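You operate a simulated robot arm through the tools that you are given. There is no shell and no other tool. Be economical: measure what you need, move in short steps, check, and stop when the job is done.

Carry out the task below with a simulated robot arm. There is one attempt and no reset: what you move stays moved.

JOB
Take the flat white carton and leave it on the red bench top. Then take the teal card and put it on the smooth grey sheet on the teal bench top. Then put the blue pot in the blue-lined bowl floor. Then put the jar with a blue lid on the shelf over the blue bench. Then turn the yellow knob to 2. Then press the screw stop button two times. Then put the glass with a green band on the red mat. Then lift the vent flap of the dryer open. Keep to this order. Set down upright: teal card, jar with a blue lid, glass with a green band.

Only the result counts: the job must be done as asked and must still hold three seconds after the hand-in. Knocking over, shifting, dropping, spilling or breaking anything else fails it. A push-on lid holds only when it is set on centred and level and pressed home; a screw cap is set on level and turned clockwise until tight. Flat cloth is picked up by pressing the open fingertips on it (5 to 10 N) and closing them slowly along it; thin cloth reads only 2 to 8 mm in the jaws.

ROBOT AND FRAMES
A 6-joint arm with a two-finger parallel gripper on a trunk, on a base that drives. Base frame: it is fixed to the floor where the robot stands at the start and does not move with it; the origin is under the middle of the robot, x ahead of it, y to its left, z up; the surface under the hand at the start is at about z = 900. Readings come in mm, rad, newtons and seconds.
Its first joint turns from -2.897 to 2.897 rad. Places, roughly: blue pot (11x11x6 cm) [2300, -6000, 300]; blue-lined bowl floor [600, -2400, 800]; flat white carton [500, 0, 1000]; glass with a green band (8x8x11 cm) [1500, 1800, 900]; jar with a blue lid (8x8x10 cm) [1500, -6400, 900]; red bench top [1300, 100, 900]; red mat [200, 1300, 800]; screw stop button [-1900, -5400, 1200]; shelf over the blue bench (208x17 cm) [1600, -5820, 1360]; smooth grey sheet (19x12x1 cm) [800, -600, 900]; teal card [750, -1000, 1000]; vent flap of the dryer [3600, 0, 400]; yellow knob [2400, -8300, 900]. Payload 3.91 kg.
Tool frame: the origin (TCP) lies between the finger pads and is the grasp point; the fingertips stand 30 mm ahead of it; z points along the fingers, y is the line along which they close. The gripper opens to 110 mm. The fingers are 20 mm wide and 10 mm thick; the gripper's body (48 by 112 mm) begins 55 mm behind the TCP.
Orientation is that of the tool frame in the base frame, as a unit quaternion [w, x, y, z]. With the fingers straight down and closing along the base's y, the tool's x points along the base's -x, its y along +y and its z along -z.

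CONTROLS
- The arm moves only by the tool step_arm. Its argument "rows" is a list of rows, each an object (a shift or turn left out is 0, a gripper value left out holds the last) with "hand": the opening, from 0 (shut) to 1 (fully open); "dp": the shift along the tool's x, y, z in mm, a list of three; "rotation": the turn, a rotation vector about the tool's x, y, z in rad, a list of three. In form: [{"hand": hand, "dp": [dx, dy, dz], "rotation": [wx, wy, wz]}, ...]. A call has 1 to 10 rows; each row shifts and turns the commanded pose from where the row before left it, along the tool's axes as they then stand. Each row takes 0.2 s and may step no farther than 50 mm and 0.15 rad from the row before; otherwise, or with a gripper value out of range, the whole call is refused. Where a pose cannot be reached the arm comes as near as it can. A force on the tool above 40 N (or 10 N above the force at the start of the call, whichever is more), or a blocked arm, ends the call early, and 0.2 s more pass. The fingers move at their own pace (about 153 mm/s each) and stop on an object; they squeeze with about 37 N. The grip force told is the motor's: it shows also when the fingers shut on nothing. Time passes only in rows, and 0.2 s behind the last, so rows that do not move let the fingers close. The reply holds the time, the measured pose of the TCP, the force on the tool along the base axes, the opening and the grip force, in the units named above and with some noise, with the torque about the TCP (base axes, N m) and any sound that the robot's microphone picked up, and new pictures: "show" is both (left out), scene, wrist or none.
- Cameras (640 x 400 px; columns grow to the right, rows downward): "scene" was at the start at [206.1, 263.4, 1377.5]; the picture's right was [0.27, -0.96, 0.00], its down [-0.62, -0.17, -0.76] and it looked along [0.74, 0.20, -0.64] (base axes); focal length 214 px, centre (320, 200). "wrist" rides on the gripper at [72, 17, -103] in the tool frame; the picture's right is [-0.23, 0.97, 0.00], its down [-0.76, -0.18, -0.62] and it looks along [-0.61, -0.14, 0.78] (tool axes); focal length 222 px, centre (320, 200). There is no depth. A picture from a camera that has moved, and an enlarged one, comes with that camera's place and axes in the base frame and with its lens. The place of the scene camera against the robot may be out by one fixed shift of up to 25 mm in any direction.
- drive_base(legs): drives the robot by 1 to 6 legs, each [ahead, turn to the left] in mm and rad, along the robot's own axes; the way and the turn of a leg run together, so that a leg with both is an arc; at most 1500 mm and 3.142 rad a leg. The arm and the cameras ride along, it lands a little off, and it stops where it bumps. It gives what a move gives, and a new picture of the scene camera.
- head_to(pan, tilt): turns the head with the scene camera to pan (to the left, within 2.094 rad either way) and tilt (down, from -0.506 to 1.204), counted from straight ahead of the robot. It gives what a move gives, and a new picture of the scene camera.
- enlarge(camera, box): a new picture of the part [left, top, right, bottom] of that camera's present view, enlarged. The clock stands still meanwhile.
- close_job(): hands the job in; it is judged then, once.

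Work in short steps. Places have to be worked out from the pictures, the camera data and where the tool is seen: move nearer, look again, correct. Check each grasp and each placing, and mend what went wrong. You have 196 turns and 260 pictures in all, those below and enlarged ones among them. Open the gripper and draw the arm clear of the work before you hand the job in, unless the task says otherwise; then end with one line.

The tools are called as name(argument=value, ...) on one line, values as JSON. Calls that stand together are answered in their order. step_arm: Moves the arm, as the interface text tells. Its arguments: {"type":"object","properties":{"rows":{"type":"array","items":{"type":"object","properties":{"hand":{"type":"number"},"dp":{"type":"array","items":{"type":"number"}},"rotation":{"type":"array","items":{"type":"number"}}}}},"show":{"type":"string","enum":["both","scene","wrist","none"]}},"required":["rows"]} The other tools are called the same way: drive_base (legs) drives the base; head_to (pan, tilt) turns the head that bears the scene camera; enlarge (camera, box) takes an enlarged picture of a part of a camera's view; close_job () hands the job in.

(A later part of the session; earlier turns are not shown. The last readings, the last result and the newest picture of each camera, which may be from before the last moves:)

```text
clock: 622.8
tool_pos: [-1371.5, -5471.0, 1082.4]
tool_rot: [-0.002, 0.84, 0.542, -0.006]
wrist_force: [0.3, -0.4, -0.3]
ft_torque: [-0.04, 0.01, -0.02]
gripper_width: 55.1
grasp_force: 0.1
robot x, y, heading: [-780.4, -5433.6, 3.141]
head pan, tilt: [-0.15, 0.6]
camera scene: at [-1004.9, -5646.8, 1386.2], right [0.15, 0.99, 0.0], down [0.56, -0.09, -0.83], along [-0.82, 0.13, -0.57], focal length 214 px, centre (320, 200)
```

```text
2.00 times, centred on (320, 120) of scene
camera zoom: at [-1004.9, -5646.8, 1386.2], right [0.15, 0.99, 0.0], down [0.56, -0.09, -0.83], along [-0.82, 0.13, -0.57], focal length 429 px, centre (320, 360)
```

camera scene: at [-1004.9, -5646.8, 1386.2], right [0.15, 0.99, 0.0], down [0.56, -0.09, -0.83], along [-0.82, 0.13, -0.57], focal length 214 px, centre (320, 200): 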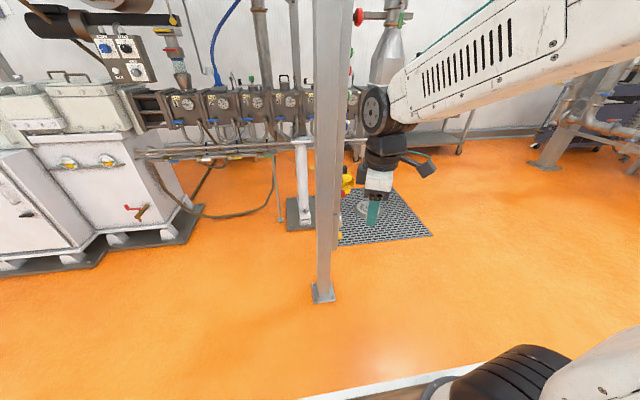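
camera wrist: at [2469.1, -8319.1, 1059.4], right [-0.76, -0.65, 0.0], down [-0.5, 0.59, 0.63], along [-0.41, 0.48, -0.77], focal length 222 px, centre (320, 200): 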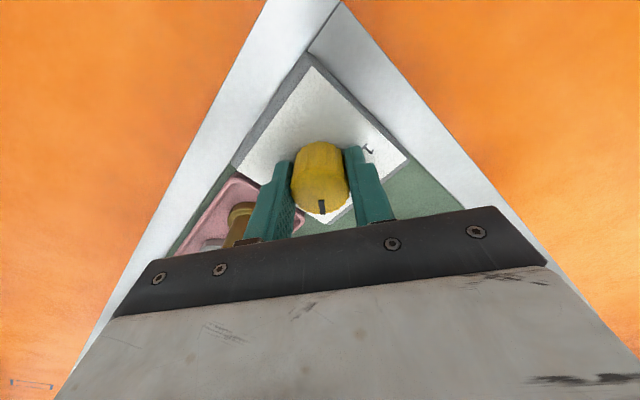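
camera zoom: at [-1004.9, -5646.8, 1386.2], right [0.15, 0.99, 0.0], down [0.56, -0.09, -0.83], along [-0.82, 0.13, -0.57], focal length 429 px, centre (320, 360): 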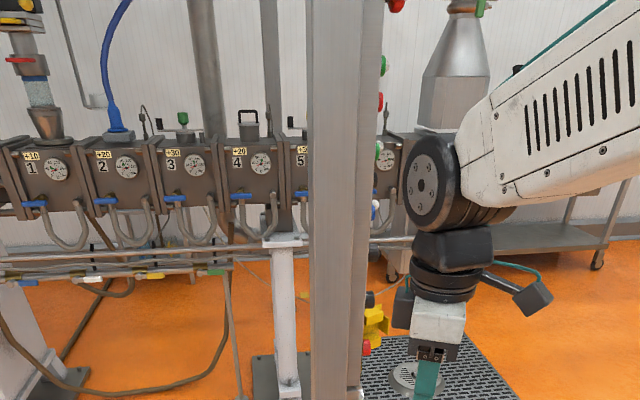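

The buttons are on the pillar's +y side. I'll go round to about (-1500, -4750), facing the pillar obliquely.

drive_base(legs=[[0, -1.57], [690, 0], [0, 1.57], [700, 0], [0, 1.05]])

head_to(pan=0.0, tilt=0.3)

```text
clock: 640.2
tool_pos: [-1777.7, -5181.6, 1082.6]
tool_rot: [0.0, 0.503, 0.865, -0.005]
wrist_force: [-0.6, 0.4, -0.4]
ft_torque: [0.02, 0.04, 0.03]
gripper_width: 55.3
grasp_force: 0.0
robot x, y, heading: [-1460.2, -4677.1, -2.2]
head pan, tilt: [-0.15, 0.6]
camera scene: at [-1417.2, -4979.8, 1386.2], right [-0.71, 0.7, 0.0], down [0.4, 0.4, -0.83], along [-0.58, -0.59, -0.56], focal length 214 px, centre (320, 200)
```

scene: 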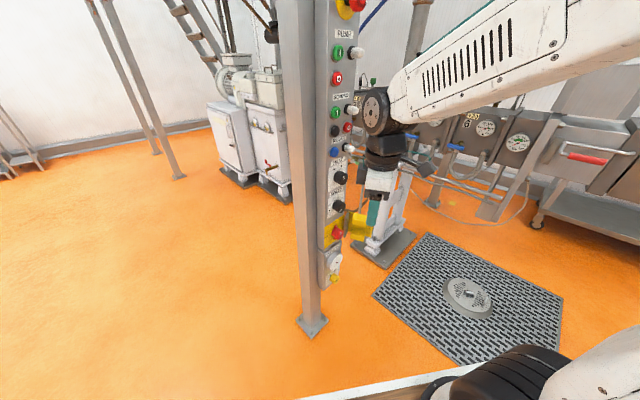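

```text
clock: 641.0
tool_pos: [-1776.3, -5181.3, 1082.7]
tool_rot: [0.001, 0.502, 0.865, -0.006]
wrist_force: [0.1, 0.8, 0.1]
ft_torque: [0.01, 0.01, 0.04]
gripper_width: 55.0
grasp_force: 0.1
robot x, y, heading: [-1461.7, -4679.4, -2.201]
head pan, tilt: [0.0, 0.3]
camera scene: at [-1410.1, -4992.4, 1413.6], right [-0.81, 0.59, 0.0], down [0.18, 0.24, -0.95], along [-0.56, -0.77, -0.3], focal length 214 px, centre (320, 200)
```

scene: 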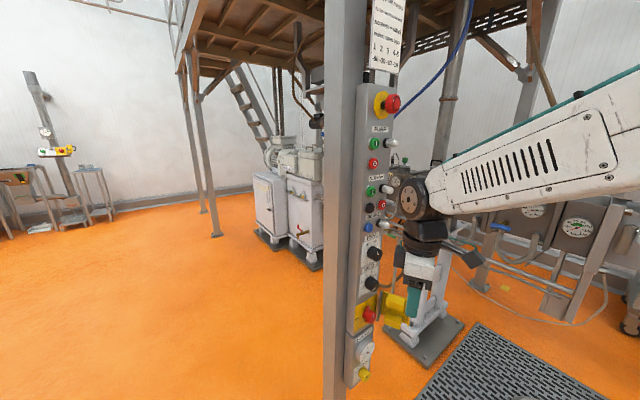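

I'll zoom in on the panel to read the labels.

enlarge(camera="scene", box=[330, 80, 450, 270])

```text
2.11 times, centred on (390, 175) of scene
camera zoom: at [-1410.1, -4992.4, 1413.6], right [-0.81, 0.59, 0.0], down [0.18, 0.24, -0.95], along [-0.56, -0.77, -0.3], focal length 452 px, centre (173, 253)
```

zoom: 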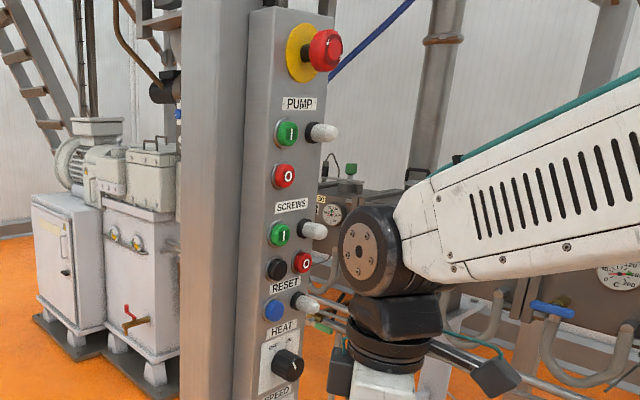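

The screws' red "O" button is at about (-1943, -5394, 1197), which agrees with the job's place. I'll close the fingers, yaw toward it, extend, and pitch the tool to 35° below horizontal so only the fingertips meet the button.

step_arm(rows=[{"hand": 0, "rotation": [0, 0, 0.139]}, {"rotation": [0, 0, 0.139]}, {"rotation": [0, 0, 0.139]}, {"rotation": [0, 0, 0.139]}, {"rotation": [0, 0, 0.139]}, {"rotation": [0, 0, 0.139]}, {"rotation": [0, 0, 0.139]}, {"rotation": [0, 0, 0.139]}, {"dp": [-36, -6.5, -30]}, {"dp": [-36, -6.5, -30]}], show="none")

step_arm(rows=[{"dp": [-36, -6.5, -30]}, {"dp": [0, 0, -30]}, {"rotation": [0, -0.137, 0]}, {"rotation": [0, -0.137, 0]}, {"rotation": [0, -0.137, 0]}, {"rotation": [0, -0.137, 0]}, {"rotation": [0, -0.137, 0]}, {"rotation": [0, -0.137, 0]}, {"rotation": [0, -0.137, 0]}, {}], show="wrist")

```text
clock: 643.2
tool_pos: [-1829.7, -5231.3, 1143.9]
tool_rot: [0.004, 0.883, 0.47, -0.003]
wrist_force: [0.4, 0.6, 0.0]
ft_torque: [0.03, 0.02, -0.02]
gripper_width: 0.0
grasp_force: 36.6
robot x, y, heading: [-1461.6, -4680.5, -2.201]
head pan, tilt: [0.0, 0.3]
```

```text
clock: 645.4
tool_pos: [-1854.2, -5258.3, 1203.9]
tool_rot: [0.22, 0.781, 0.415, -0.411]
wrist_force: [0.0, -0.7, -0.1]
ft_torque: [-0.02, 0.0, -0.02]
gripper_width: 0.0
grasp_force: 36.4
robot x, y, heading: [-1461.8, -4679.3, -2.198]
head pan, tilt: [0.0, 0.3]
camera wrist: at [-1769.6, -5162.8, 1202.3], right [0.74, -0.65, 0.19], down [-0.1, 0.17, 0.98], along [-0.67, -0.74, 0.06], focal length 222 px, centre (320, 200)
```

wrist: 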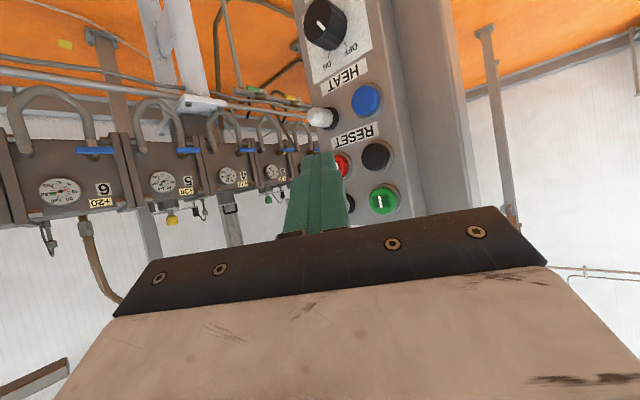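

There's a clear view of the red "O" beside the fingertip. I'll move the tip to about 45 mm in front of it and recheck.

step_arm(rows=[{"dp": [-15.7, -2.5, 25.9]}, {"dp": [-15.7, -2.5, 25.9]}, {"dp": [-15.7, -2.5, 25.9]}, {}], show="none")

enlarge(camera="wrist", box=[240, 60, 440, 240])

```text
clock: 646.4
tool_pos: [-1909.6, -5332.5, 1195.4]
tool_rot: [0.221, 0.781, 0.415, -0.411]
wrist_force: [0.4, -1.0, -0.5]
ft_torque: [0.03, -0.01, -0.02]
gripper_width: 0.2
grasp_force: 37.0
robot x, y, heading: [-1459.9, -4679.8, -2.206]
head pan, tilt: [0.0, 0.3]
```

```text
2.22 times, centred on (340, 150) of wrist
camera zoom: at [-1825.7, -5237.1, 1195.0], right [0.74, -0.65, 0.19], down [-0.1, 0.17, 0.98], along [-0.67, -0.74, 0.06], focal length 494 px, centre (276, 311)
```

zoom: 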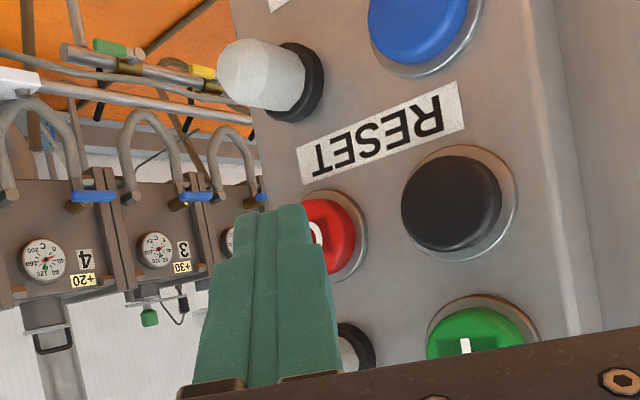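

I'll shift the tip into line with the button (tool x -24, y +13) and advance most of the way.

step_arm(rows=[{"dp": [-12, 6.5, 0]}, {"dp": [-12, 6.5, 0]}, {"dp": [0, 0, 14]}, {}], show="none")

enlarge(camera="wrist", box=[240, 60, 440, 240])

```text
clock: 647.4
tool_pos: [-1913.3, -5358.6, 1209.8]
tool_rot: [0.22, 0.781, 0.415, -0.412]
wrist_force: [-0.2, -0.9, 0.4]
ft_torque: [0.03, -0.02, 0.0]
gripper_width: 0.0
grasp_force: 37.0
robot x, y, heading: [-1460.8, -4678.6, -2.207]
head pan, tilt: [0.0, 0.3]
```

```text
2.22 times, centred on (340, 150) of wrist
camera zoom: at [-1828.8, -5263.4, 1209.4], right [0.74, -0.65, 0.19], down [-0.1, 0.17, 0.98], along [-0.67, -0.74, 0.06], focal length 494 px, centre (276, 311)
```

zoom: 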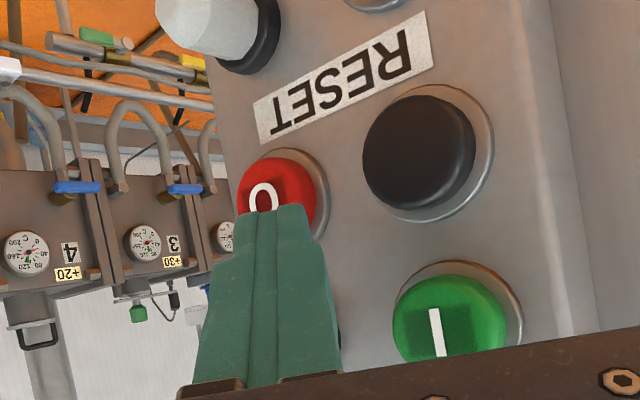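

The tip is lined up with the "O". I'll advance in small steps until contact.

step_arm(rows=[{"dp": [-1, 0, 5]}, {"dp": [-1, 0, 4]}, {"dp": [0, 0, 3]}, {}], show="none")

step_arm(rows=[{"dp": [0, 0, 3]}, {}], show="none")

```text
clock: 648.4
tool_pos: [-1920.0, -5367.2, 1205.1]
tool_rot: [0.22, 0.781, 0.415, -0.411]
wrist_force: [-0.5, -0.2, -0.6]
ft_torque: [0.01, 0.01, 0.03]
gripper_width: 0.3
grasp_force: 36.8
robot x, y, heading: [-1459.5, -4681.9, -2.199]
head pan, tilt: [0.0, 0.3]
```

```text
clock: 649.0
tool_pos: [-1920.0, -5369.1, 1203.8]
tool_rot: [0.22, 0.781, 0.415, -0.411]
wrist_force: [0.3, 0.1, -1.5]
ft_torque: [0.01, -0.02, -0.02]
gripper_width: 0.0
grasp_force: 36.9
robot x, y, heading: [-1461.1, -4682.0, -2.206]
head pan, tilt: [0.0, 0.3]
```

There's no contact yet. I'll continue along the panel normal.

step_arm(rows=[{"dp": [-1.4, 1.7, 2.05]}, {"dp": [-1.4, 1.7, 2.05]}, {}], show="none")

step_arm(rows=[{"dp": [-1.4, 1.7, 2.05]}, {}], show="none")

step_arm(rows=[{"dp": [-1.4, 1.7, 2.05]}, {}], show="wrist")

```text
clock: 649.8
tool_pos: [-1921.0, -5374.5, 1203.1]
tool_rot: [0.22, 0.781, 0.415, -0.411]
wrist_force: [-0.7, -0.6, 0.1]
ft_torque: [0.0, -0.03, 0.03]
gripper_width: 0.0
grasp_force: 36.5
robot x, y, heading: [-1464.3, -4681.1, -2.199]
head pan, tilt: [0.0, 0.3]
```

```text
clock: 650.4
tool_pos: [-1919.3, -5376.9, 1202.7]
tool_rot: [0.22, 0.781, 0.415, -0.411]
wrist_force: [1.0, 2.2, 0.7]
ft_torque: [0.01, 0.0, -0.04]
gripper_width: 0.3
grasp_force: 37.0
robot x, y, heading: [-1461.2, -4677.4, -2.203]
head pan, tilt: [0.0, 0.3]
heard: click
```

```text
clock: 651.0
tool_pos: [-1920.1, -5379.8, 1203.0]
tool_rot: [0.22, 0.781, 0.415, -0.411]
wrist_force: [2.6, 3.4, 4.0]
ft_torque: [-0.06, -0.02, -0.04]
gripper_width: 0.0
grasp_force: 37.1
robot x, y, heading: [-1461.1, -4676.9, -2.204]
head pan, tilt: [0.0, 0.3]
camera wrist: at [-1836.0, -5285.0, 1202.4], right [0.74, -0.65, 0.19], down [-0.1, 0.17, 0.98], along [-0.67, -0.74, 0.06], focal length 222 px, centre (320, 200)
```

wrist: 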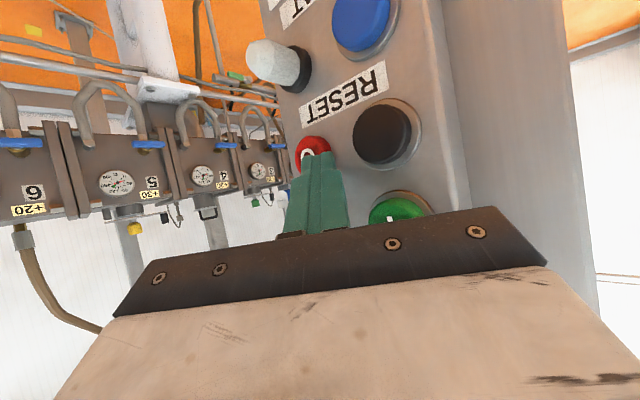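

I heard a click, so the first press is registered. I'll back off 12 mm to release it, then press once more.

step_arm(rows=[{"dp": [2.8, -3.4, -4.1]}, {"dp": [2.8, -3.4, -4.1]}, {}, {}], show="none")

step_arm(rows=[{"dp": [1.4, -1.7, -2.05]}, {}], show="none")

step_arm(rows=[{"dp": [-2.8, 3.4, 4.1]}, {"dp": [-2.8, 3.4, 4.1]}, {"dp": [-1.2, 1.4, 1.7]}, {}], show="none")

```text
clock: 652.0
tool_pos: [-1920.8, -5368.1, 1202.4]
tool_rot: [0.22, 0.781, 0.415, -0.411]
wrist_force: [0.3, -0.6, 0.8]
ft_torque: [-0.07, -0.01, 0.01]
gripper_width: 0.0
grasp_force: 37.1
robot x, y, heading: [-1461.4, -4677.5, -2.204]
head pan, tilt: [0.0, 0.3]
```

```text
clock: 652.6
tool_pos: [-1919.9, -5364.8, 1203.3]
tool_rot: [0.22, 0.781, 0.415, -0.411]
wrist_force: [0.7, 0.7, 0.7]
ft_torque: [-0.01, -0.01, 0.01]
gripper_width: 0.0
grasp_force: 37.1
robot x, y, heading: [-1460.9, -4678.5, -2.201]
head pan, tilt: [0.0, 0.3]
```

```text
clock: 653.6
tool_pos: [-1921.8, -5379.5, 1203.4]
tool_rot: [0.22, 0.781, 0.415, -0.411]
wrist_force: [1.6, 3.6, 1.8]
ft_torque: [-0.05, -0.02, -0.06]
gripper_width: 0.1
grasp_force: 37.0
robot x, y, heading: [-1460.8, -4679.3, -2.202]
head pan, tilt: [0.0, 0.3]
heard: click
```

A second click, so both presses are done. I'll withdraw, restore the vertical tool, and draw the arm in.

step_arm(rows=[{"dp": [5.6, -6.8, -8.2]}, {"dp": [5.6, -6.8, -8.2]}, {"dp": [0, 0, -40]}, {"dp": [0, 0, -40]}, {"rotation": [0, 0.137, 0]}, {"rotation": [0, 0.137, 0]}, {"rotation": [0, 0.137, 0]}, {"rotation": [0, 0.137, 0]}, {"rotation": [0, 0.137, 0]}, {"rotation": [0, 0.137, 0]}], show="none")

step_arm(rows=[{"rotation": [0, 0.137, 0]}, {"dp": [40, 0, 20]}, {"dp": [40, 0, 20]}, {"hand": 1}, {}], show="none")

```text
clock: 655.8
tool_pos: [-1883.0, -5299.8, 1248.6]
tool_rot: [0.036, 0.881, 0.468, -0.064]
wrist_force: [0.2, 0.4, 1.1]
ft_torque: [-0.03, 0.02, -0.03]
gripper_width: 0.2
grasp_force: 37.2
robot x, y, heading: [-1460.0, -4677.7, -2.204]
head pan, tilt: [0.0, 0.3]
```

```text
clock: 657.0
tool_pos: [-1838.9, -5236.2, 1211.7]
tool_rot: [0.004, 0.882, 0.47, -0.004]
wrist_force: [-1.0, 0.8, -0.3]
ft_torque: [0.04, 0.0, 0.0]
gripper_width: 110.3
grasp_force: 0.0
robot x, y, heading: [-1462.0, -4681.6, -2.202]
head pan, tilt: [0.0, 0.3]
```

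Now the glass. I'll drive up the front aisle in stages toward the cabinet's far end.

drive_base(legs=[[0, -2.648], [1500, 0], [1500, 0], [1500, 0]])

```text
clock: 684.6
tool_pos: [-974.2, 461.3, 1210.5]
tool_rot: [0.003, -0.674, 0.739, 0.004]
wrist_force: [-0.7, 0.4, -0.2]
ft_torque: [0.02, -0.02, 0.0]
gripper_width: 109.8
grasp_force: 0.0
robot x, y, heading: [-1038.9, -207.8, 1.435]
head pan, tilt: [0.0, 0.3]
camera scene: at [-1248.4, 51.0, 1413.7], right [0.99, -0.13, 0.0], down [-0.04, -0.29, -0.96], along [0.13, 0.95, -0.3], focal length 214 px, centre (320, 200)
```

scene: 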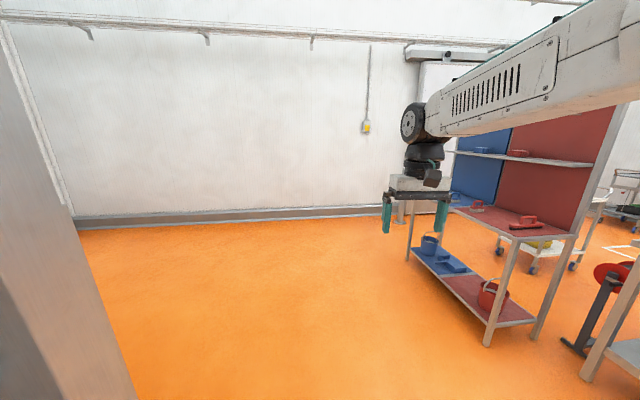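

The position is fine. I'll go on past the cabinet's end to the +y side of the trolley at about (1450, 2660).

drive_base(legs=[[0, -0.068], [1500, 0], [1408, 0]])

```text
clock: 699.0
tool_pos: [-433.7, 3300.4, 1209.4]
tool_rot: [0.002, -0.661, 0.751, 0.006]
wrist_force: [-0.3, 0.1, 0.2]
ft_torque: [-0.03, -0.03, 0.01]
gripper_width: 110.1
grasp_force: 0.1
robot x, y, heading: [-520.0, 2630.8, 1.404]
head pan, tilt: [0.0, 0.3]
camera scene: at [-721.6, 2899.2, 1413.7], right [0.99, -0.17, 0.0], down [-0.05, -0.29, -0.96], along [0.16, 0.94, -0.3], focal length 214 px, centre (320, 200)
```

scene: 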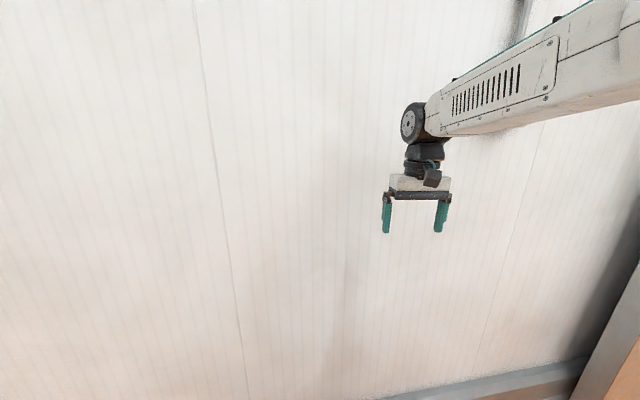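

I'll turn and drive past the bollard to the trolley's far side, then face it.

drive_base(legs=[[0, -1.404], [1500, 0], [450, 0], [0, -1.571]])

step_arm(rows=[{}], show="wrist")

```text
clock: 716.3
tool_pos: [1405.3, 1884.9, 1211.1]
tool_rot: [0.005, 0.723, 0.69, -0.002]
wrist_force: [0.0, 0.5, 0.7]
ft_torque: [0.02, 0.0, 0.03]
gripper_width: 110.2
grasp_force: 0.0
robot x, y, heading: [1437.9, 2557.7, -1.658]
head pan, tilt: [0.0, 0.3]
camera scene: at [1646.9, 2319.8, 1413.7], right [-1.0, 0.09, 0.0], down [0.03, 0.29, -0.96], along [-0.08, -0.95, -0.3], focal length 214 px, centre (320, 200)
```

scene: 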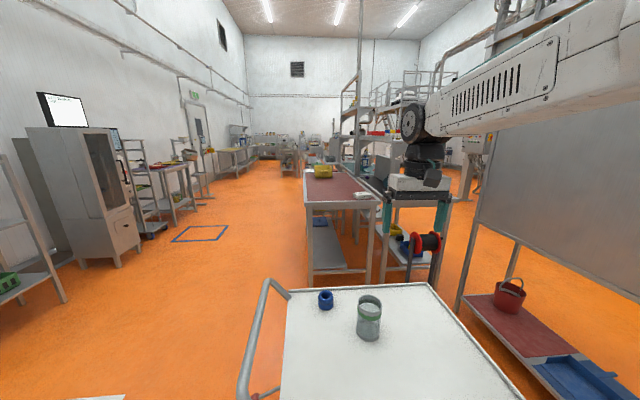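

```text
clock: 716.7
tool_pos: [1403.5, 1885.2, 1209.7]
tool_rot: [0.005, 0.724, 0.69, -0.004]
wrist_force: [0.2, 0.3, -0.1]
ft_torque: [-0.02, -0.02, -0.02]
gripper_width: 110.0
grasp_force: 0.1
robot x, y, heading: [1436.4, 2559.8, -1.654]
head pan, tilt: [0.0, 0.3]
camera wrist: at [1424.4, 1957.8, 1313.7], right [0.96, -0.27, 0.01], down [-0.21, -0.75, 0.63], along [-0.17, -0.61, -0.78], focal length 222 px, centre (320, 200)
```

wrist: 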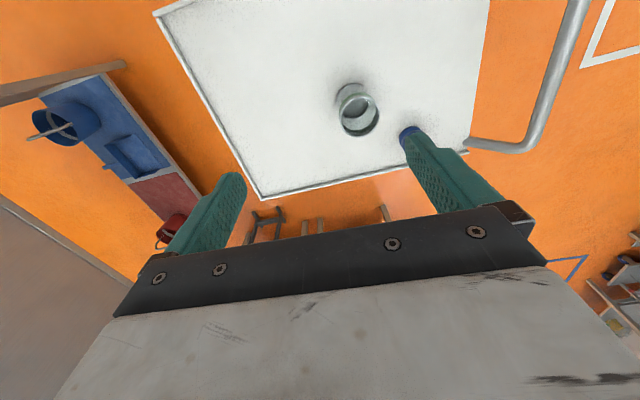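

The glass stands at (1450, 1825), with its base at z≈844 and rim at about 954. I'll move over it, descend around it and grip.

step_arm(rows=[{"dp": [-28.9, 25, 0]}, {"dp": [-28.9, 25, 0]}, {"dp": [0, 0, 50]}, {"dp": [0, 0, 50]}, {"dp": [0, 0, 50]}, {"dp": [0, 0, 40]}, {}], show="wrist")

```text
clock: 718.3
tool_pos: [1453.0, 1824.5, 1022.8]
tool_rot: [0.005, 0.724, 0.69, -0.002]
wrist_force: [-0.1, 0.1, -0.5]
ft_torque: [-0.01, -0.01, 0.03]
gripper_width: 110.0
grasp_force: 0.1
robot x, y, heading: [1438.6, 2558.5, -1.656]
head pan, tilt: [0.0, 0.3]
camera wrist: at [1472.5, 1896.3, 1126.0], right [0.96, -0.27, 0.01], down [-0.21, -0.75, 0.63], along [-0.17, -0.61, -0.78], focal length 222 px, centre (320, 200)
```

wrist: 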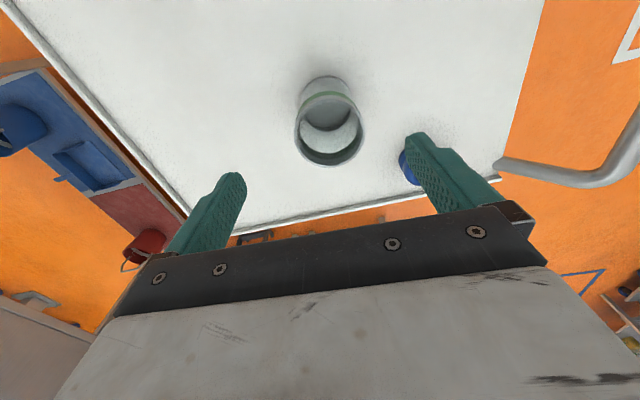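

From two views the glass is lower than I first thought: rim z≈863, centre (1458, 1792). I'll recentre and come down just above the rim to check.

step_arm(rows=[{"dp": [-16, 3.3, 20]}, {"dp": [-16.2, 3.3, 30]}, {"dp": [0, 0, 45]}, {"dp": [0, 0, 25]}, {}], show="wrist")

```text
clock: 719.5
tool_pos: [1455.0, 1788.8, 904.5]
tool_rot: [0.004, 0.723, 0.69, -0.002]
wrist_force: [0.0, -1.0, -0.1]
ft_torque: [0.0, -0.01, 0.01]
gripper_width: 110.2
grasp_force: 0.1
robot x, y, heading: [1440.7, 2553.6, -1.659]
head pan, tilt: [0.0, 0.3]
camera wrist: at [1475.7, 1861.7, 1008.0], right [0.96, -0.27, 0.01], down [-0.21, -0.75, 0.63], along [-0.17, -0.61, -0.78], focal length 222 px, centre (320, 200)
```

wrist: 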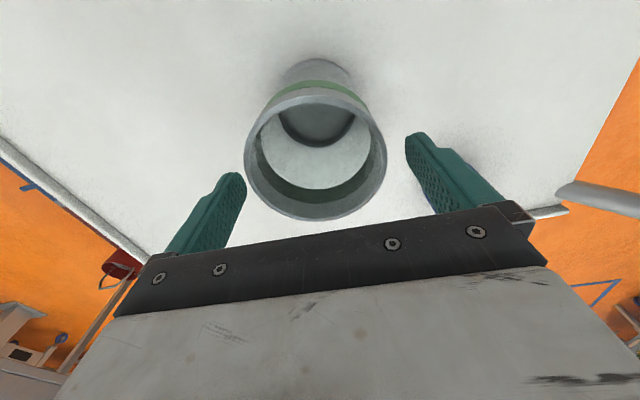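

Triangulating again gives rim z≈889 and centre (1457, 1802). I'll shift 14 mm, descend to z≈847 and grip.

step_arm(rows=[{"dp": [13.5, 1.5, 0]}, {"dp": [0, 0, 30]}, {"dp": [0, 0, 27]}, {}, {"hand": 0.8}, {"hand": 0.5}, {"hand": 0}, {}, {}], show="wrist")

```text
clock: 720.3
tool_pos: [1461.3, 1798.3, 855.7]
tool_rot: [0.008, 0.724, 0.69, -0.005]
wrist_force: [-0.2, 1.5, 16.6]
ft_torque: [0.31, 0.19, 0.05]
gripper_width: 109.8
grasp_force: 0.0
robot x, y, heading: [1438.0, 2557.8, -1.654]
head pan, tilt: [0.0, 0.3]
stopped in row 4: the force on the tool passed its limit at 66 N (the readings are from after the stop); the commanded pose is now the measured one
camera wrist: at [1480.7, 1872.2, 957.9], right [0.96, -0.27, 0.01], down [-0.21, -0.74, 0.64], along [-0.17, -0.61, -0.77], focal length 222 px, centre (320, 200)
```

wrist: 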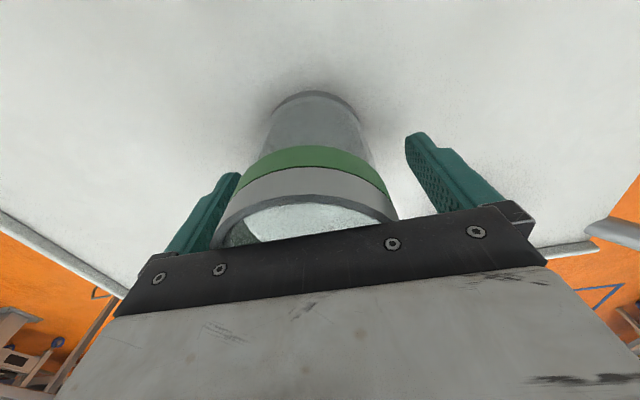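

The gripper body touched the rim, so the rim is at about z≈907. I'll rise 14 mm, recentre by 5 mm, then grip.

step_arm(rows=[{"dp": [0, 0, -14]}, {"dp": [0, -5, 0]}, {}, {"hand": 0.85}, {"hand": 0.75}, {"hand": 0.5}, {"hand": 0}, {}, {}], show="wrist")

```text
clock: 722.3
tool_pos: [1455.2, 1799.2, 867.4]
tool_rot: [0.006, 0.723, 0.69, -0.003]
wrist_force: [-1.3, -0.5, 3.0]
ft_torque: [-0.02, 0.25, 0.03]
gripper_width: 71.0
grasp_force: 37.5
robot x, y, heading: [1440.1, 2555.1, -1.658]
head pan, tilt: [0.0, 0.3]
camera wrist: at [1474.9, 1871.9, 970.1], right [0.96, -0.27, 0.01], down [-0.21, -0.74, 0.63], along [-0.17, -0.61, -0.77], focal length 222 px, centre (320, 200)
```

wrist: 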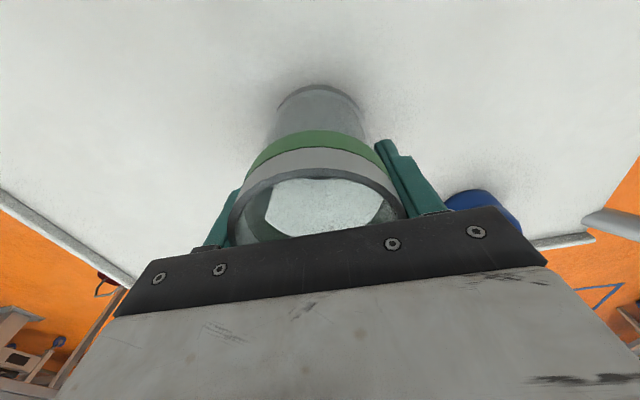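

It's gripped at 71 mm. I'll lift slowly.

step_arm(rows=[{"dp": [0, 0, -3]}, {"dp": [0, 0, -6]}, {"dp": [0, 0, -10]}, {"dp": [0, 0, -15]}, {"dp": [0, 0, -20]}, {"dp": [0, 0, -25]}, {"dp": [0, 0, -25]}, {"dp": [0, 0, -25]}, {"dp": [0, 0, -20]}, {"dp": [0, 0, -10]}], show="wrist")

```text
clock: 724.5
tool_pos: [1455.2, 1800.5, 1026.1]
tool_rot: [0.006, 0.723, 0.691, -0.004]
wrist_force: [-0.1, -0.3, -2.6]
ft_torque: [-0.04, 0.0, 0.03]
gripper_width: 71.3
grasp_force: 36.6
robot x, y, heading: [1435.4, 2559.3, -1.653]
head pan, tilt: [0.0, 0.3]
camera wrist: at [1474.3, 1873.8, 1129.8], right [0.96, -0.27, 0.01], down [-0.21, -0.74, 0.63], along [-0.17, -0.61, -0.77], focal length 222 px, centre (320, 200)
```

wrist: 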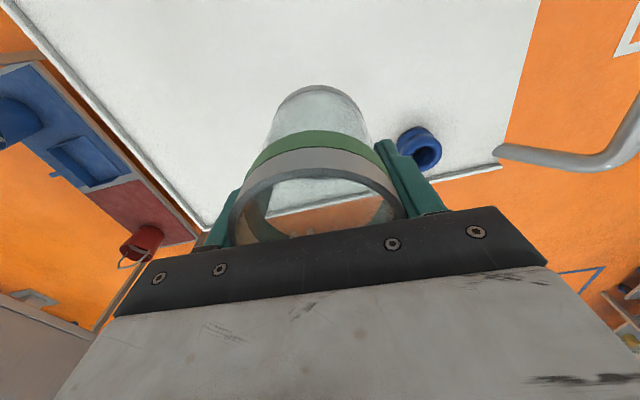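

The glass is held. I'll draw it in, then drive back round the cabinet to its front at about (-480, 1300).

step_arm(rows=[{"dp": [8, 0, -4]}, {"dp": [16, 0, -6]}, {"dp": [22, 0, -10]}, {"dp": [25, 0, -10]}, {"dp": [25, 0, -10]}, {"dp": [25, 0, -10]}, {"dp": [16, 0, -5]}, {"dp": [8, 0, 0]}, {}], show="none")

drive_base(legs=[[0, -1.487], [1500, 0], [450, 0], [0, 1.571], [1240, 0], [0, 1.571]])

```text
clock: 726.5
tool_pos: [1462.4, 1947.1, 1079.8]
tool_rot: [0.005, 0.724, 0.69, -0.004]
wrist_force: [0.6, 0.5, -1.9]
ft_torque: [-0.02, 0.0, 0.01]
gripper_width: 71.1
grasp_force: 37.0
robot x, y, heading: [1439.5, 2558.7, -1.653]
head pan, tilt: [0.0, 0.3]
```

```text
clock: 753.3
tool_pos: [110.3, 1351.6, 1080.0]
tool_rot: [0.007, -0.021, 1.0, 0.002]
wrist_force: [0.6, 0.0, -2.9]
ft_torque: [-0.02, -0.01, 0.01]
gripper_width: 71.1
grasp_force: 36.9
robot x, y, heading: [-494.2, 1275.6, 0.004]
head pan, tilt: [0.0, 0.3]
camera scene: at [-276.7, 1515.5, 1413.7], right [0.0, -1.0, 0.0], down [-0.3, 0.0, -0.96], along [0.96, 0.0, -0.3], focal length 214 px, centre (320, 200)
```

scene: 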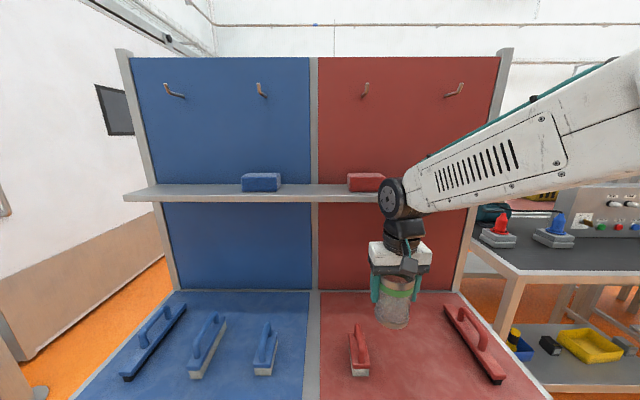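

I'm facing the cabinet. The free red area lies between the brush (y≈1400) and the squeegee (y≈1045). I'll carry the glass to (200, 1220) and lower it.

step_arm(rows=[{"dp": [-5, -8, 0]}, {"dp": [-10, -16, 0]}, {"dp": [-12, -20, 0]}, {"dp": [-14, -22, 0]}, {"dp": [-14, -22, 0]}, {"dp": [-13, -21, 0]}, {"dp": [-10, -16, 0]}, {"dp": [-6.5, -10.8, 0]}, {}], show="none")

step_arm(rows=[{"dp": [0, 0, 10]}, {"dp": [0, 0, 20]}, {"dp": [0, 0, 25]}, {"dp": [0, 0, 25]}, {"dp": [0, 0, 25]}, {"dp": [0, 0, 25]}, {"dp": [0, 0, 20]}, {"dp": [0, 0, 12]}, {}], show="scene")

```text
clock: 755.3
tool_pos: [200.5, 1220.3, 1079.0]
tool_rot: [0.006, -0.021, 1.0, 0.001]
wrist_force: [0.2, -0.4, -2.6]
ft_torque: [-0.02, 0.01, -0.03]
gripper_width: 70.8
grasp_force: 37.2
robot x, y, heading: [-494.3, 1274.1, 0.001]
head pan, tilt: [0.0, 0.3]
```

```text
clock: 757.3
tool_pos: [203.9, 1217.9, 918.6]
tool_rot: [0.007, -0.022, 1.0, 0.002]
wrist_force: [0.0, 0.4, -1.5]
ft_torque: [-0.02, 0.0, 0.01]
gripper_width: 70.7
grasp_force: 36.9
robot x, y, heading: [-494.1, 1272.3, 0.002]
head pan, tilt: [0.0, 0.3]
camera scene: at [-276.7, 1515.5, 1413.7], right [0.0, -1.0, 0.0], down [-0.3, 0.0, -0.96], along [0.96, 0.0, -0.3], focal length 214 px, centre (320, 200)
```

scene: 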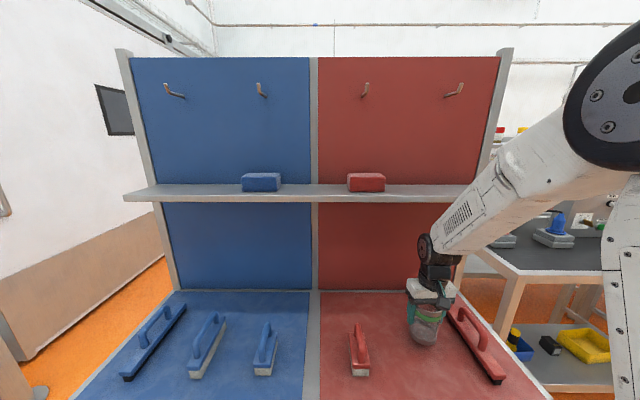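

There's clear space around it. I'll lower it to contact.

step_arm(rows=[{"dp": [0, 0, 12]}, {"dp": [0, 0, 10]}, {"dp": [0, 0, 8]}, {"dp": [0, 0, 4]}, {}], show="none")

step_arm(rows=[{"dp": [0, 0, 3]}, {"dp": [0, 0, 3]}, {"dp": [0, 0, 2]}, {}], show="none")

step_arm(rows=[{"dp": [0, 0, 2]}, {"dp": [0, 0, 2]}, {}], show="none")

```text
clock: 758.5
tool_pos: [204.8, 1221.8, 884.6]
tool_rot: [0.008, -0.022, 1.0, 0.002]
wrist_force: [4.9, -3.3, 19.1]
ft_torque: [-0.82, -0.36, 0.07]
gripper_width: 69.9
grasp_force: 36.9
robot x, y, heading: [-494.7, 1273.6, 0.001]
head pan, tilt: [0.0, 0.3]
```

```text
clock: 758.9
tool_pos: [204.0, 1220.9, 883.2]
tool_rot: [0.009, -0.021, 1.0, 0.003]
wrist_force: [-3.8, 0.2, 13.3]
ft_torque: [-0.5, 0.41, -0.12]
gripper_width: 69.9
grasp_force: 36.9
robot x, y, heading: [-495.8, 1275.3, -0.001]
head pan, tilt: [0.0, 0.3]
stopped in row 2: the force on the tool passed its limit at 44 N (the readings are from after the stop); the commanded pose is now the measured one
```

```text
clock: 759.4
tool_pos: [206.8, 1220.7, 883.5]
tool_rot: [0.01, -0.021, 1.0, 0.002]
wrist_force: [-3.9, -0.1, 14.9]
ft_torque: [-0.39, 0.7, -0.1]
gripper_width: 70.3
grasp_force: 36.9
robot x, y, heading: [-498.3, 1273.2, 0.002]
head pan, tilt: [0.0, 0.3]
stopped in row 2: the force on the tool passed its limit at 46 N (the readings are from after the stop); the commanded pose is now the measured one
```

It's seated on the surface. I'll ease off 1 mm and open slowly, then rise and check.

step_arm(rows=[{"dp": [0, 0, -1]}, {"hand": 0.68}, {"hand": 0.74}, {"hand": 0.85}, {"hand": 1}, {}, {"dp": [0, 0, -15]}, {"dp": [0, 0, -40]}, {"dp": [0, 0, -50]}, {"dp": [0, 0, -50]}], show="wrist")

```text
clock: 761.5
tool_pos: [205.5, 1221.7, 1043.2]
tool_rot: [0.009, -0.021, 1.0, 0.002]
wrist_force: [-0.7, -0.3, -1.4]
ft_torque: [-0.01, 0.0, -0.01]
gripper_width: 110.1
grasp_force: 0.1
robot x, y, heading: [-495.4, 1269.3, 0.004]
head pan, tilt: [0.0, 0.3]
camera wrist: at [130.5, 1234.3, 1145.3], right [0.19, 0.98, 0.01], down [0.76, -0.15, 0.64], along [0.63, -0.11, -0.77], focal length 222 px, centre (320, 200)
```

wrist: 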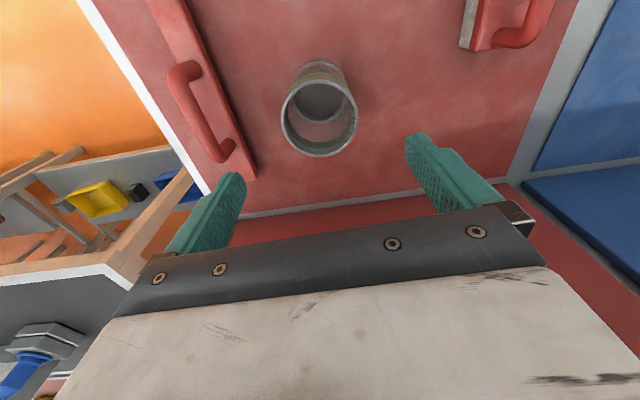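

The glass stands upright on the red mat. Last is the dryer's vent flap near (3600, 0, 400). I'll raise the arm and drive round to the back aisle.

step_arm(rows=[{"dp": [0, 0, -50]}, {"dp": [30, 0, -50]}, {"dp": [40, 0, 0]}, {"dp": [30, 0, 0]}], show="none")

drive_base(legs=[[0, 1.567], [1370, 0], [0, -1.571], [1500, 0], [1500, 0], [0, -1.571]])

```text
refused: row 2 steps farther than a row can; nothing moved
```

```text
clock: 793.7
tool_pos: [2426.3, 1959.0, 1042.4]
tool_rot: [0.008, 0.69, 0.724, -0.005]
wrist_force: [0.2, -1.0, 0.1]
ft_torque: [-0.02, -0.01, 0.0]
gripper_width: 109.9
grasp_force: 0.0
robot x, y, heading: [2477.7, 2662.8, -1.565]
head pan, tilt: [0.0, 0.3]
camera scene: at [2707.0, 2443.9, 1413.7], right [-1.0, -0.01, 0.0], down [0.0, 0.3, -0.96], along [0.01, -0.96, -0.3], focal length 214 px, centre (320, 200)
```

scene: 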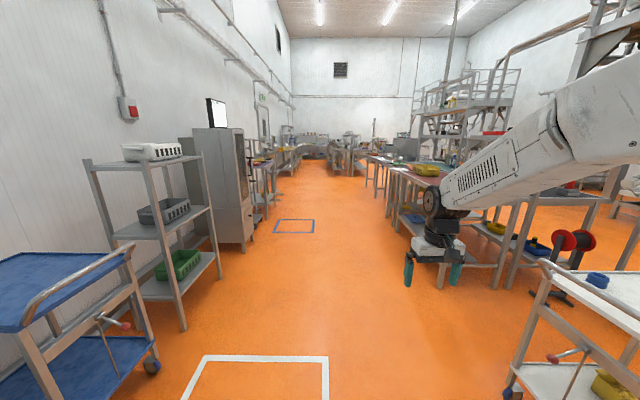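

I'll drive down the aisle to face the dryer and look.

drive_base(legs=[[1500, 0], [1130, 0], [0, 1.565]])

head_to(pan=-0.15, tilt=0.6)

```text
clock: 810.7
tool_pos: [3200.6, -125.6, 1042.9]
tool_rot: [0.01, -0.021, 1.0, 0.002]
wrist_force: [0.6, 0.6, 0.3]
ft_torque: [-0.01, -0.01, 0.0]
gripper_width: 109.8
grasp_force: 0.0
robot x, y, heading: [2498.9, -70.1, 0.001]
head pan, tilt: [0.0, 0.3]
camera scene: at [2718.0, 169.0, 1413.7], right [0.0, -1.0, 0.0], down [-0.3, 0.0, -0.96], along [0.96, 0.0, -0.3], focal length 214 px, centre (320, 200)
```

scene: 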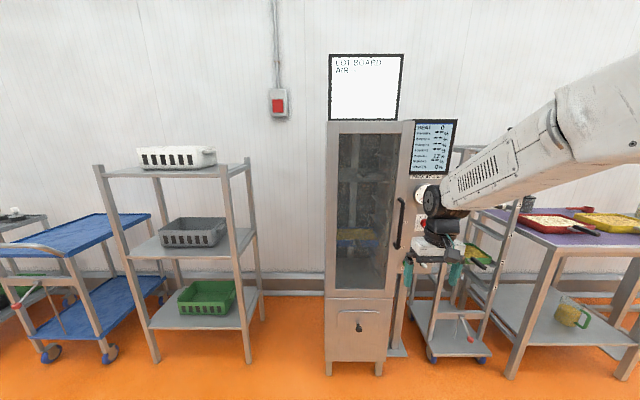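

```text
clock: 811.5
tool_pos: [3199.5, -125.4, 1041.8]
tool_rot: [0.01, -0.022, 1.0, 0.002]
wrist_force: [1.0, -0.1, 0.4]
ft_torque: [0.01, 0.01, -0.03]
gripper_width: 110.1
grasp_force: 0.0
robot x, y, heading: [2500.2, -73.9, 0.001]
head pan, tilt: [-0.15, 0.6]
camera scene: at [2712.1, 155.8, 1386.3], right [-0.15, -0.99, 0.0], down [-0.56, 0.08, -0.83], along [0.82, -0.12, -0.56], focal length 214 px, centre (320, 200)
```

scene: 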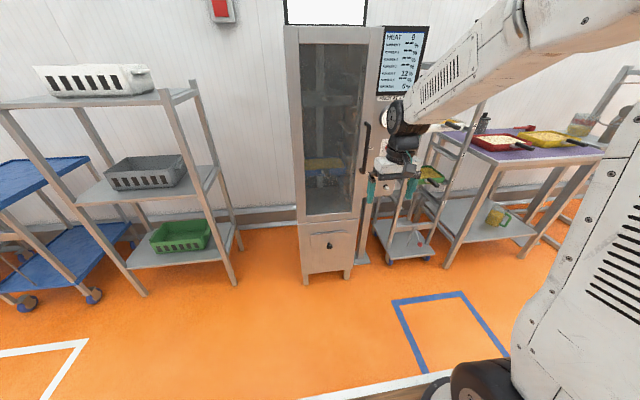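

I'll zoom on the flap with its knob.

enlarge(camera="scene", box=[290, 205, 370, 285])

```text
5.00 times, centred on (330, 245) of scene
camera zoom: at [2712.1, 155.8, 1386.3], right [-0.15, -0.99, 0.0], down [-0.56, 0.08, -0.83], along [0.82, -0.12, -0.56], focal length 1072 px, centre (270, -25)
```

zoom: 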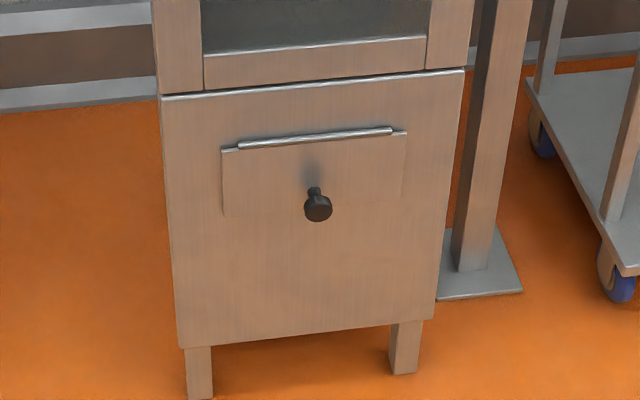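

The flap is hinged along its top (z≈490), with a black knob at about (3628, -38, 408) near its lower edge. I'll drive 220 mm closer, keep the tool near vertical with a slight tilt, and bring the hand down in front of it.

drive_base(legs=[[220, 0]])

step_arm(rows=[{"dp": [-20, 22, 30]}, {"dp": [-20, 22, 30]}, {"dp": [-20, 22, 30]}, {"dp": [-20, 21, 30]}, {"dp": [0, 0, 50]}, {"dp": [0, 0, 50]}, {"dp": [0, 0, 50]}, {"dp": [0, 0, 50]}, {"dp": [0, 0, 50]}, {}], show="none")

step_arm(rows=[{"dp": [0, 0, 50]}, {"dp": [0, 0, 40]}, {"rotation": [0, -0.1, 0]}, {"rotation": [0, -0.1, 0]}, {}], show="wrist")

```text
clock: 813.2
tool_pos: [3417.0, -127.7, 1042.5]
tool_rot: [0.009, -0.02, 1.0, 0.002]
wrist_force: [0.4, 1.0, 0.0]
ft_torque: [0.0, -0.01, 0.01]
gripper_width: 110.1
grasp_force: 0.1
robot x, y, heading: [2713.2, -71.2, -0.002]
head pan, tilt: [-0.15, 0.6]
camera scene: at [2928.5, 155.6, 1386.2], right [-0.15, -0.99, 0.0], down [-0.56, 0.08, -0.82], along [0.82, -0.12, -0.57], focal length 214 px, centre (320, 200)
```

scene: 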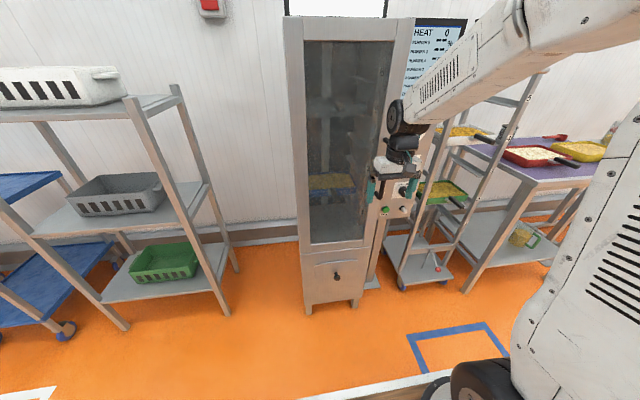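

```text
clock: 815.4
tool_pos: [3501.2, -35.0, 676.0]
tool_rot: [0.01, -0.019, 1.0, 0.001]
wrist_force: [0.5, 0.1, 0.6]
ft_torque: [0.01, -0.07, 0.0]
gripper_width: 110.0
grasp_force: 0.1
robot x, y, heading: [2716.4, -71.1, -0.004]
head pan, tilt: [-0.15, 0.6]
```

```text
clock: 816.6
tool_pos: [3500.4, -32.0, 585.3]
tool_rot: [0.092, -0.02, 0.995, 0.009]
wrist_force: [0.4, -0.1, -0.4]
ft_torque: [0.01, 0.04, -0.02]
gripper_width: 110.1
grasp_force: 0.0
robot x, y, heading: [2720.3, -73.0, 0.0]
head pan, tilt: [-0.15, 0.6]
camera wrist: at [3409.7, -19.2, 674.1], right [0.18, 0.98, 0.06], down [0.64, -0.16, 0.75], along [0.75, -0.1, -0.66], focal length 222 px, centre (320, 200)
```

wrist: 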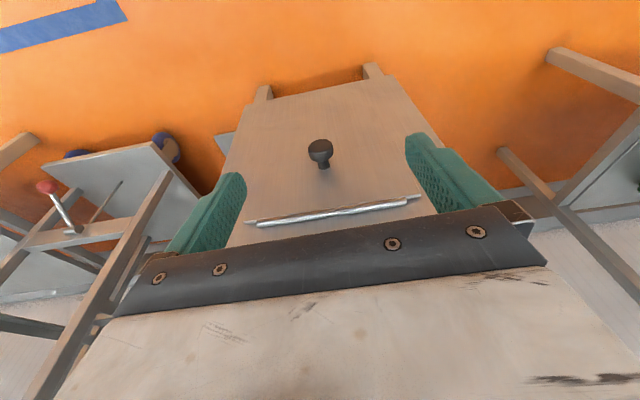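

The wrist view gives: face x≈3640, hinge z≈492, and the knob ball at about (3600, -40, 411), 36 mm across. I'll move the open fingers around the knob and close.

step_arm(rows=[{"dp": [-13.2, -2.9, 37.8]}, {"dp": [-13.2, -2.9, 37.8]}, {"dp": [-13.2, -2.9, 37.8]}, {"dp": [-13.2, -2.9, 37.8]}, {"dp": [-9, -2, 27]}, {}], show="wrist")

```text
clock: 818.0
tool_pos: [3592.8, -43.5, 438.7]
tool_rot: [0.113, -0.02, 0.993, -0.001]
wrist_force: [-0.9, 7.3, 11.6]
ft_torque: [-0.62, -0.29, 0.15]
gripper_width: 110.1
grasp_force: 0.0
out of reach, approached as far as the arm can: row 3, 5
robot x, y, heading: [2717.4, -74.1, 0.002]
head pan, tilt: [-0.15, 0.6]
camera wrist: at [3496.9, -29.5, 522.8], right [0.18, 0.98, 0.04], down [0.61, -0.15, 0.78], along [0.77, -0.12, -0.62], focal length 222 px, centre (320, 200)
```

wrist: 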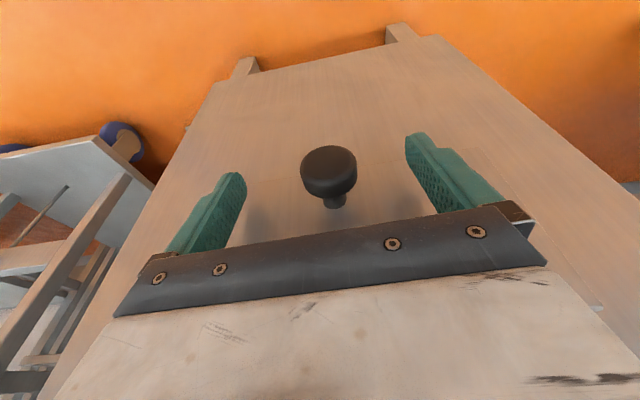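

The ball is at about (3594, -39, 421), and the fingertips already reach past its middle. Something resists further descent, so I'll close here.

step_arm(rows=[{"dp": [0, 4, 0]}, {"hand": 0.6}, {"hand": 0.4}, {"hand": 0}, {}, {}], show="wrist")

```text
clock: 819.5
tool_pos: [3590.1, -37.5, 437.8]
tool_rot: [0.111, -0.022, 0.994, 0.0]
wrist_force: [-1.5, 8.4, -0.1]
ft_torque: [0.13, 0.07, 0.11]
gripper_width: 32.9
grasp_force: 45.3
robot x, y, heading: [2719.5, -70.0, 0.007]
head pan, tilt: [-0.15, 0.6]
stopped in row 6: the force on the tool passed its limit at 42 N (the readings are from after the stop); the commanded pose is now the measured one
camera wrist: at [3494.2, -24.1, 522.9], right [0.18, 0.98, 0.04], down [0.61, -0.15, 0.78], along [0.77, -0.11, -0.63], focal length 222 px, centre (320, 200)
```

wrist: 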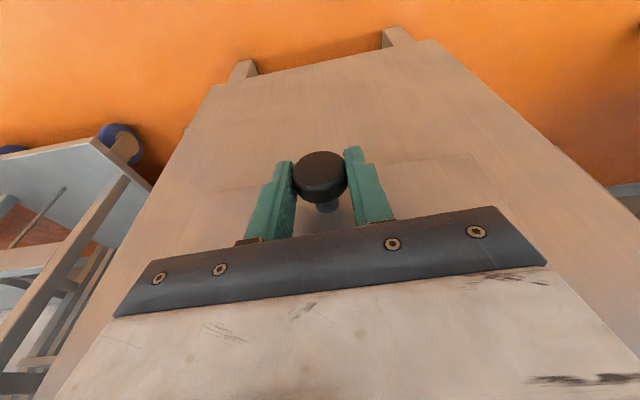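

The knob is gripped. I'll pull it out and up along the hinge arc, starting with the first 45° gently.

step_arm(rows=[{"dp": [6.8, 0.3, -8.4]}, {"dp": [6.7, 0.3, -8.5]}, {"dp": [4.3, 0.2, -10]}, {"dp": [4.3, 0.2, -10]}, {"dp": [1.6, 0, -10.7]}, {"dp": [1.6, 0, -10.7]}, {}], show="wrist")

```text
clock: 821.1
tool_pos: [3553.1, -37.6, 486.4]
tool_rot: [0.113, -0.021, 0.993, -0.001]
wrist_force: [-7.5, 18.8, -4.3]
ft_torque: [0.63, 0.05, 0.04]
gripper_width: 28.8
grasp_force: 44.4
out of reach, approached as far as the arm can: row 4
robot x, y, heading: [2716.0, -71.5, 0.003]
head pan, tilt: [-0.15, 0.6]
camera wrist: at [3459.7, -23.6, 571.6], right [0.18, 0.98, 0.05], down [0.61, -0.15, 0.78], along [0.77, -0.11, -0.63], focal length 222 px, centre (320, 200)
```

wrist: 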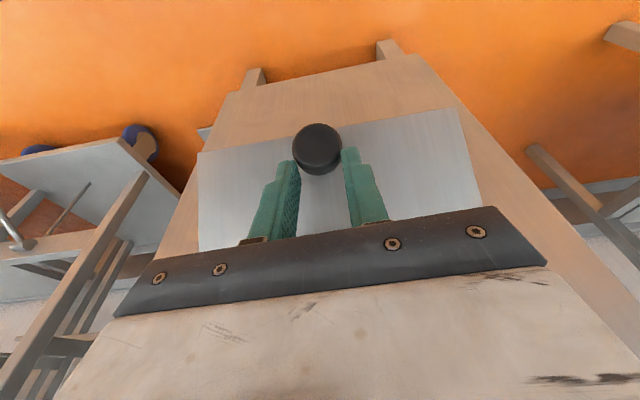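

The flap is about 45° open, but the ball is slipping toward the fingertips. I'll open briefly, drop 15 mm and regrip, checking whether the flap stays.

step_arm(rows=[{"hand": 0.45, "dp": [0, 0, 0]}, {"dp": [9.2, 0, 13.3]}, {}], show="wrist")

```text
clock: 821.9
tool_pos: [3547.0, -39.3, 470.4]
tool_rot: [0.111, -0.02, 0.994, -0.001]
wrist_force: [0.5, -0.4, -1.1]
ft_torque: [-0.06, 0.01, 0.0]
gripper_width: 49.6
grasp_force: 0.1
robot x, y, heading: [2715.9, -71.1, 0.007]
head pan, tilt: [-0.15, 0.6]
camera wrist: at [3453.1, -25.1, 555.6], right [0.18, 0.98, 0.04], down [0.61, -0.15, 0.78], along [0.77, -0.11, -0.63], focal length 222 px, centre (320, 200)
```

wrist: 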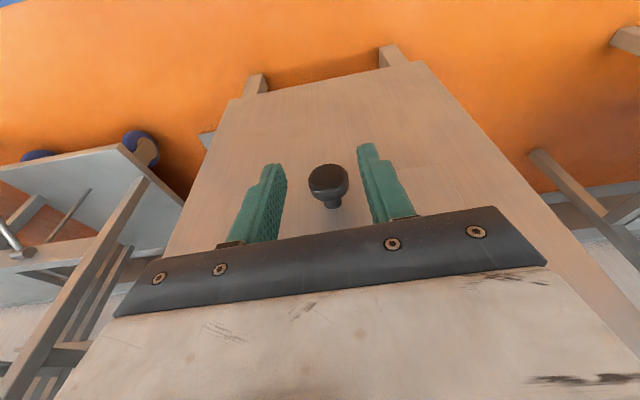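

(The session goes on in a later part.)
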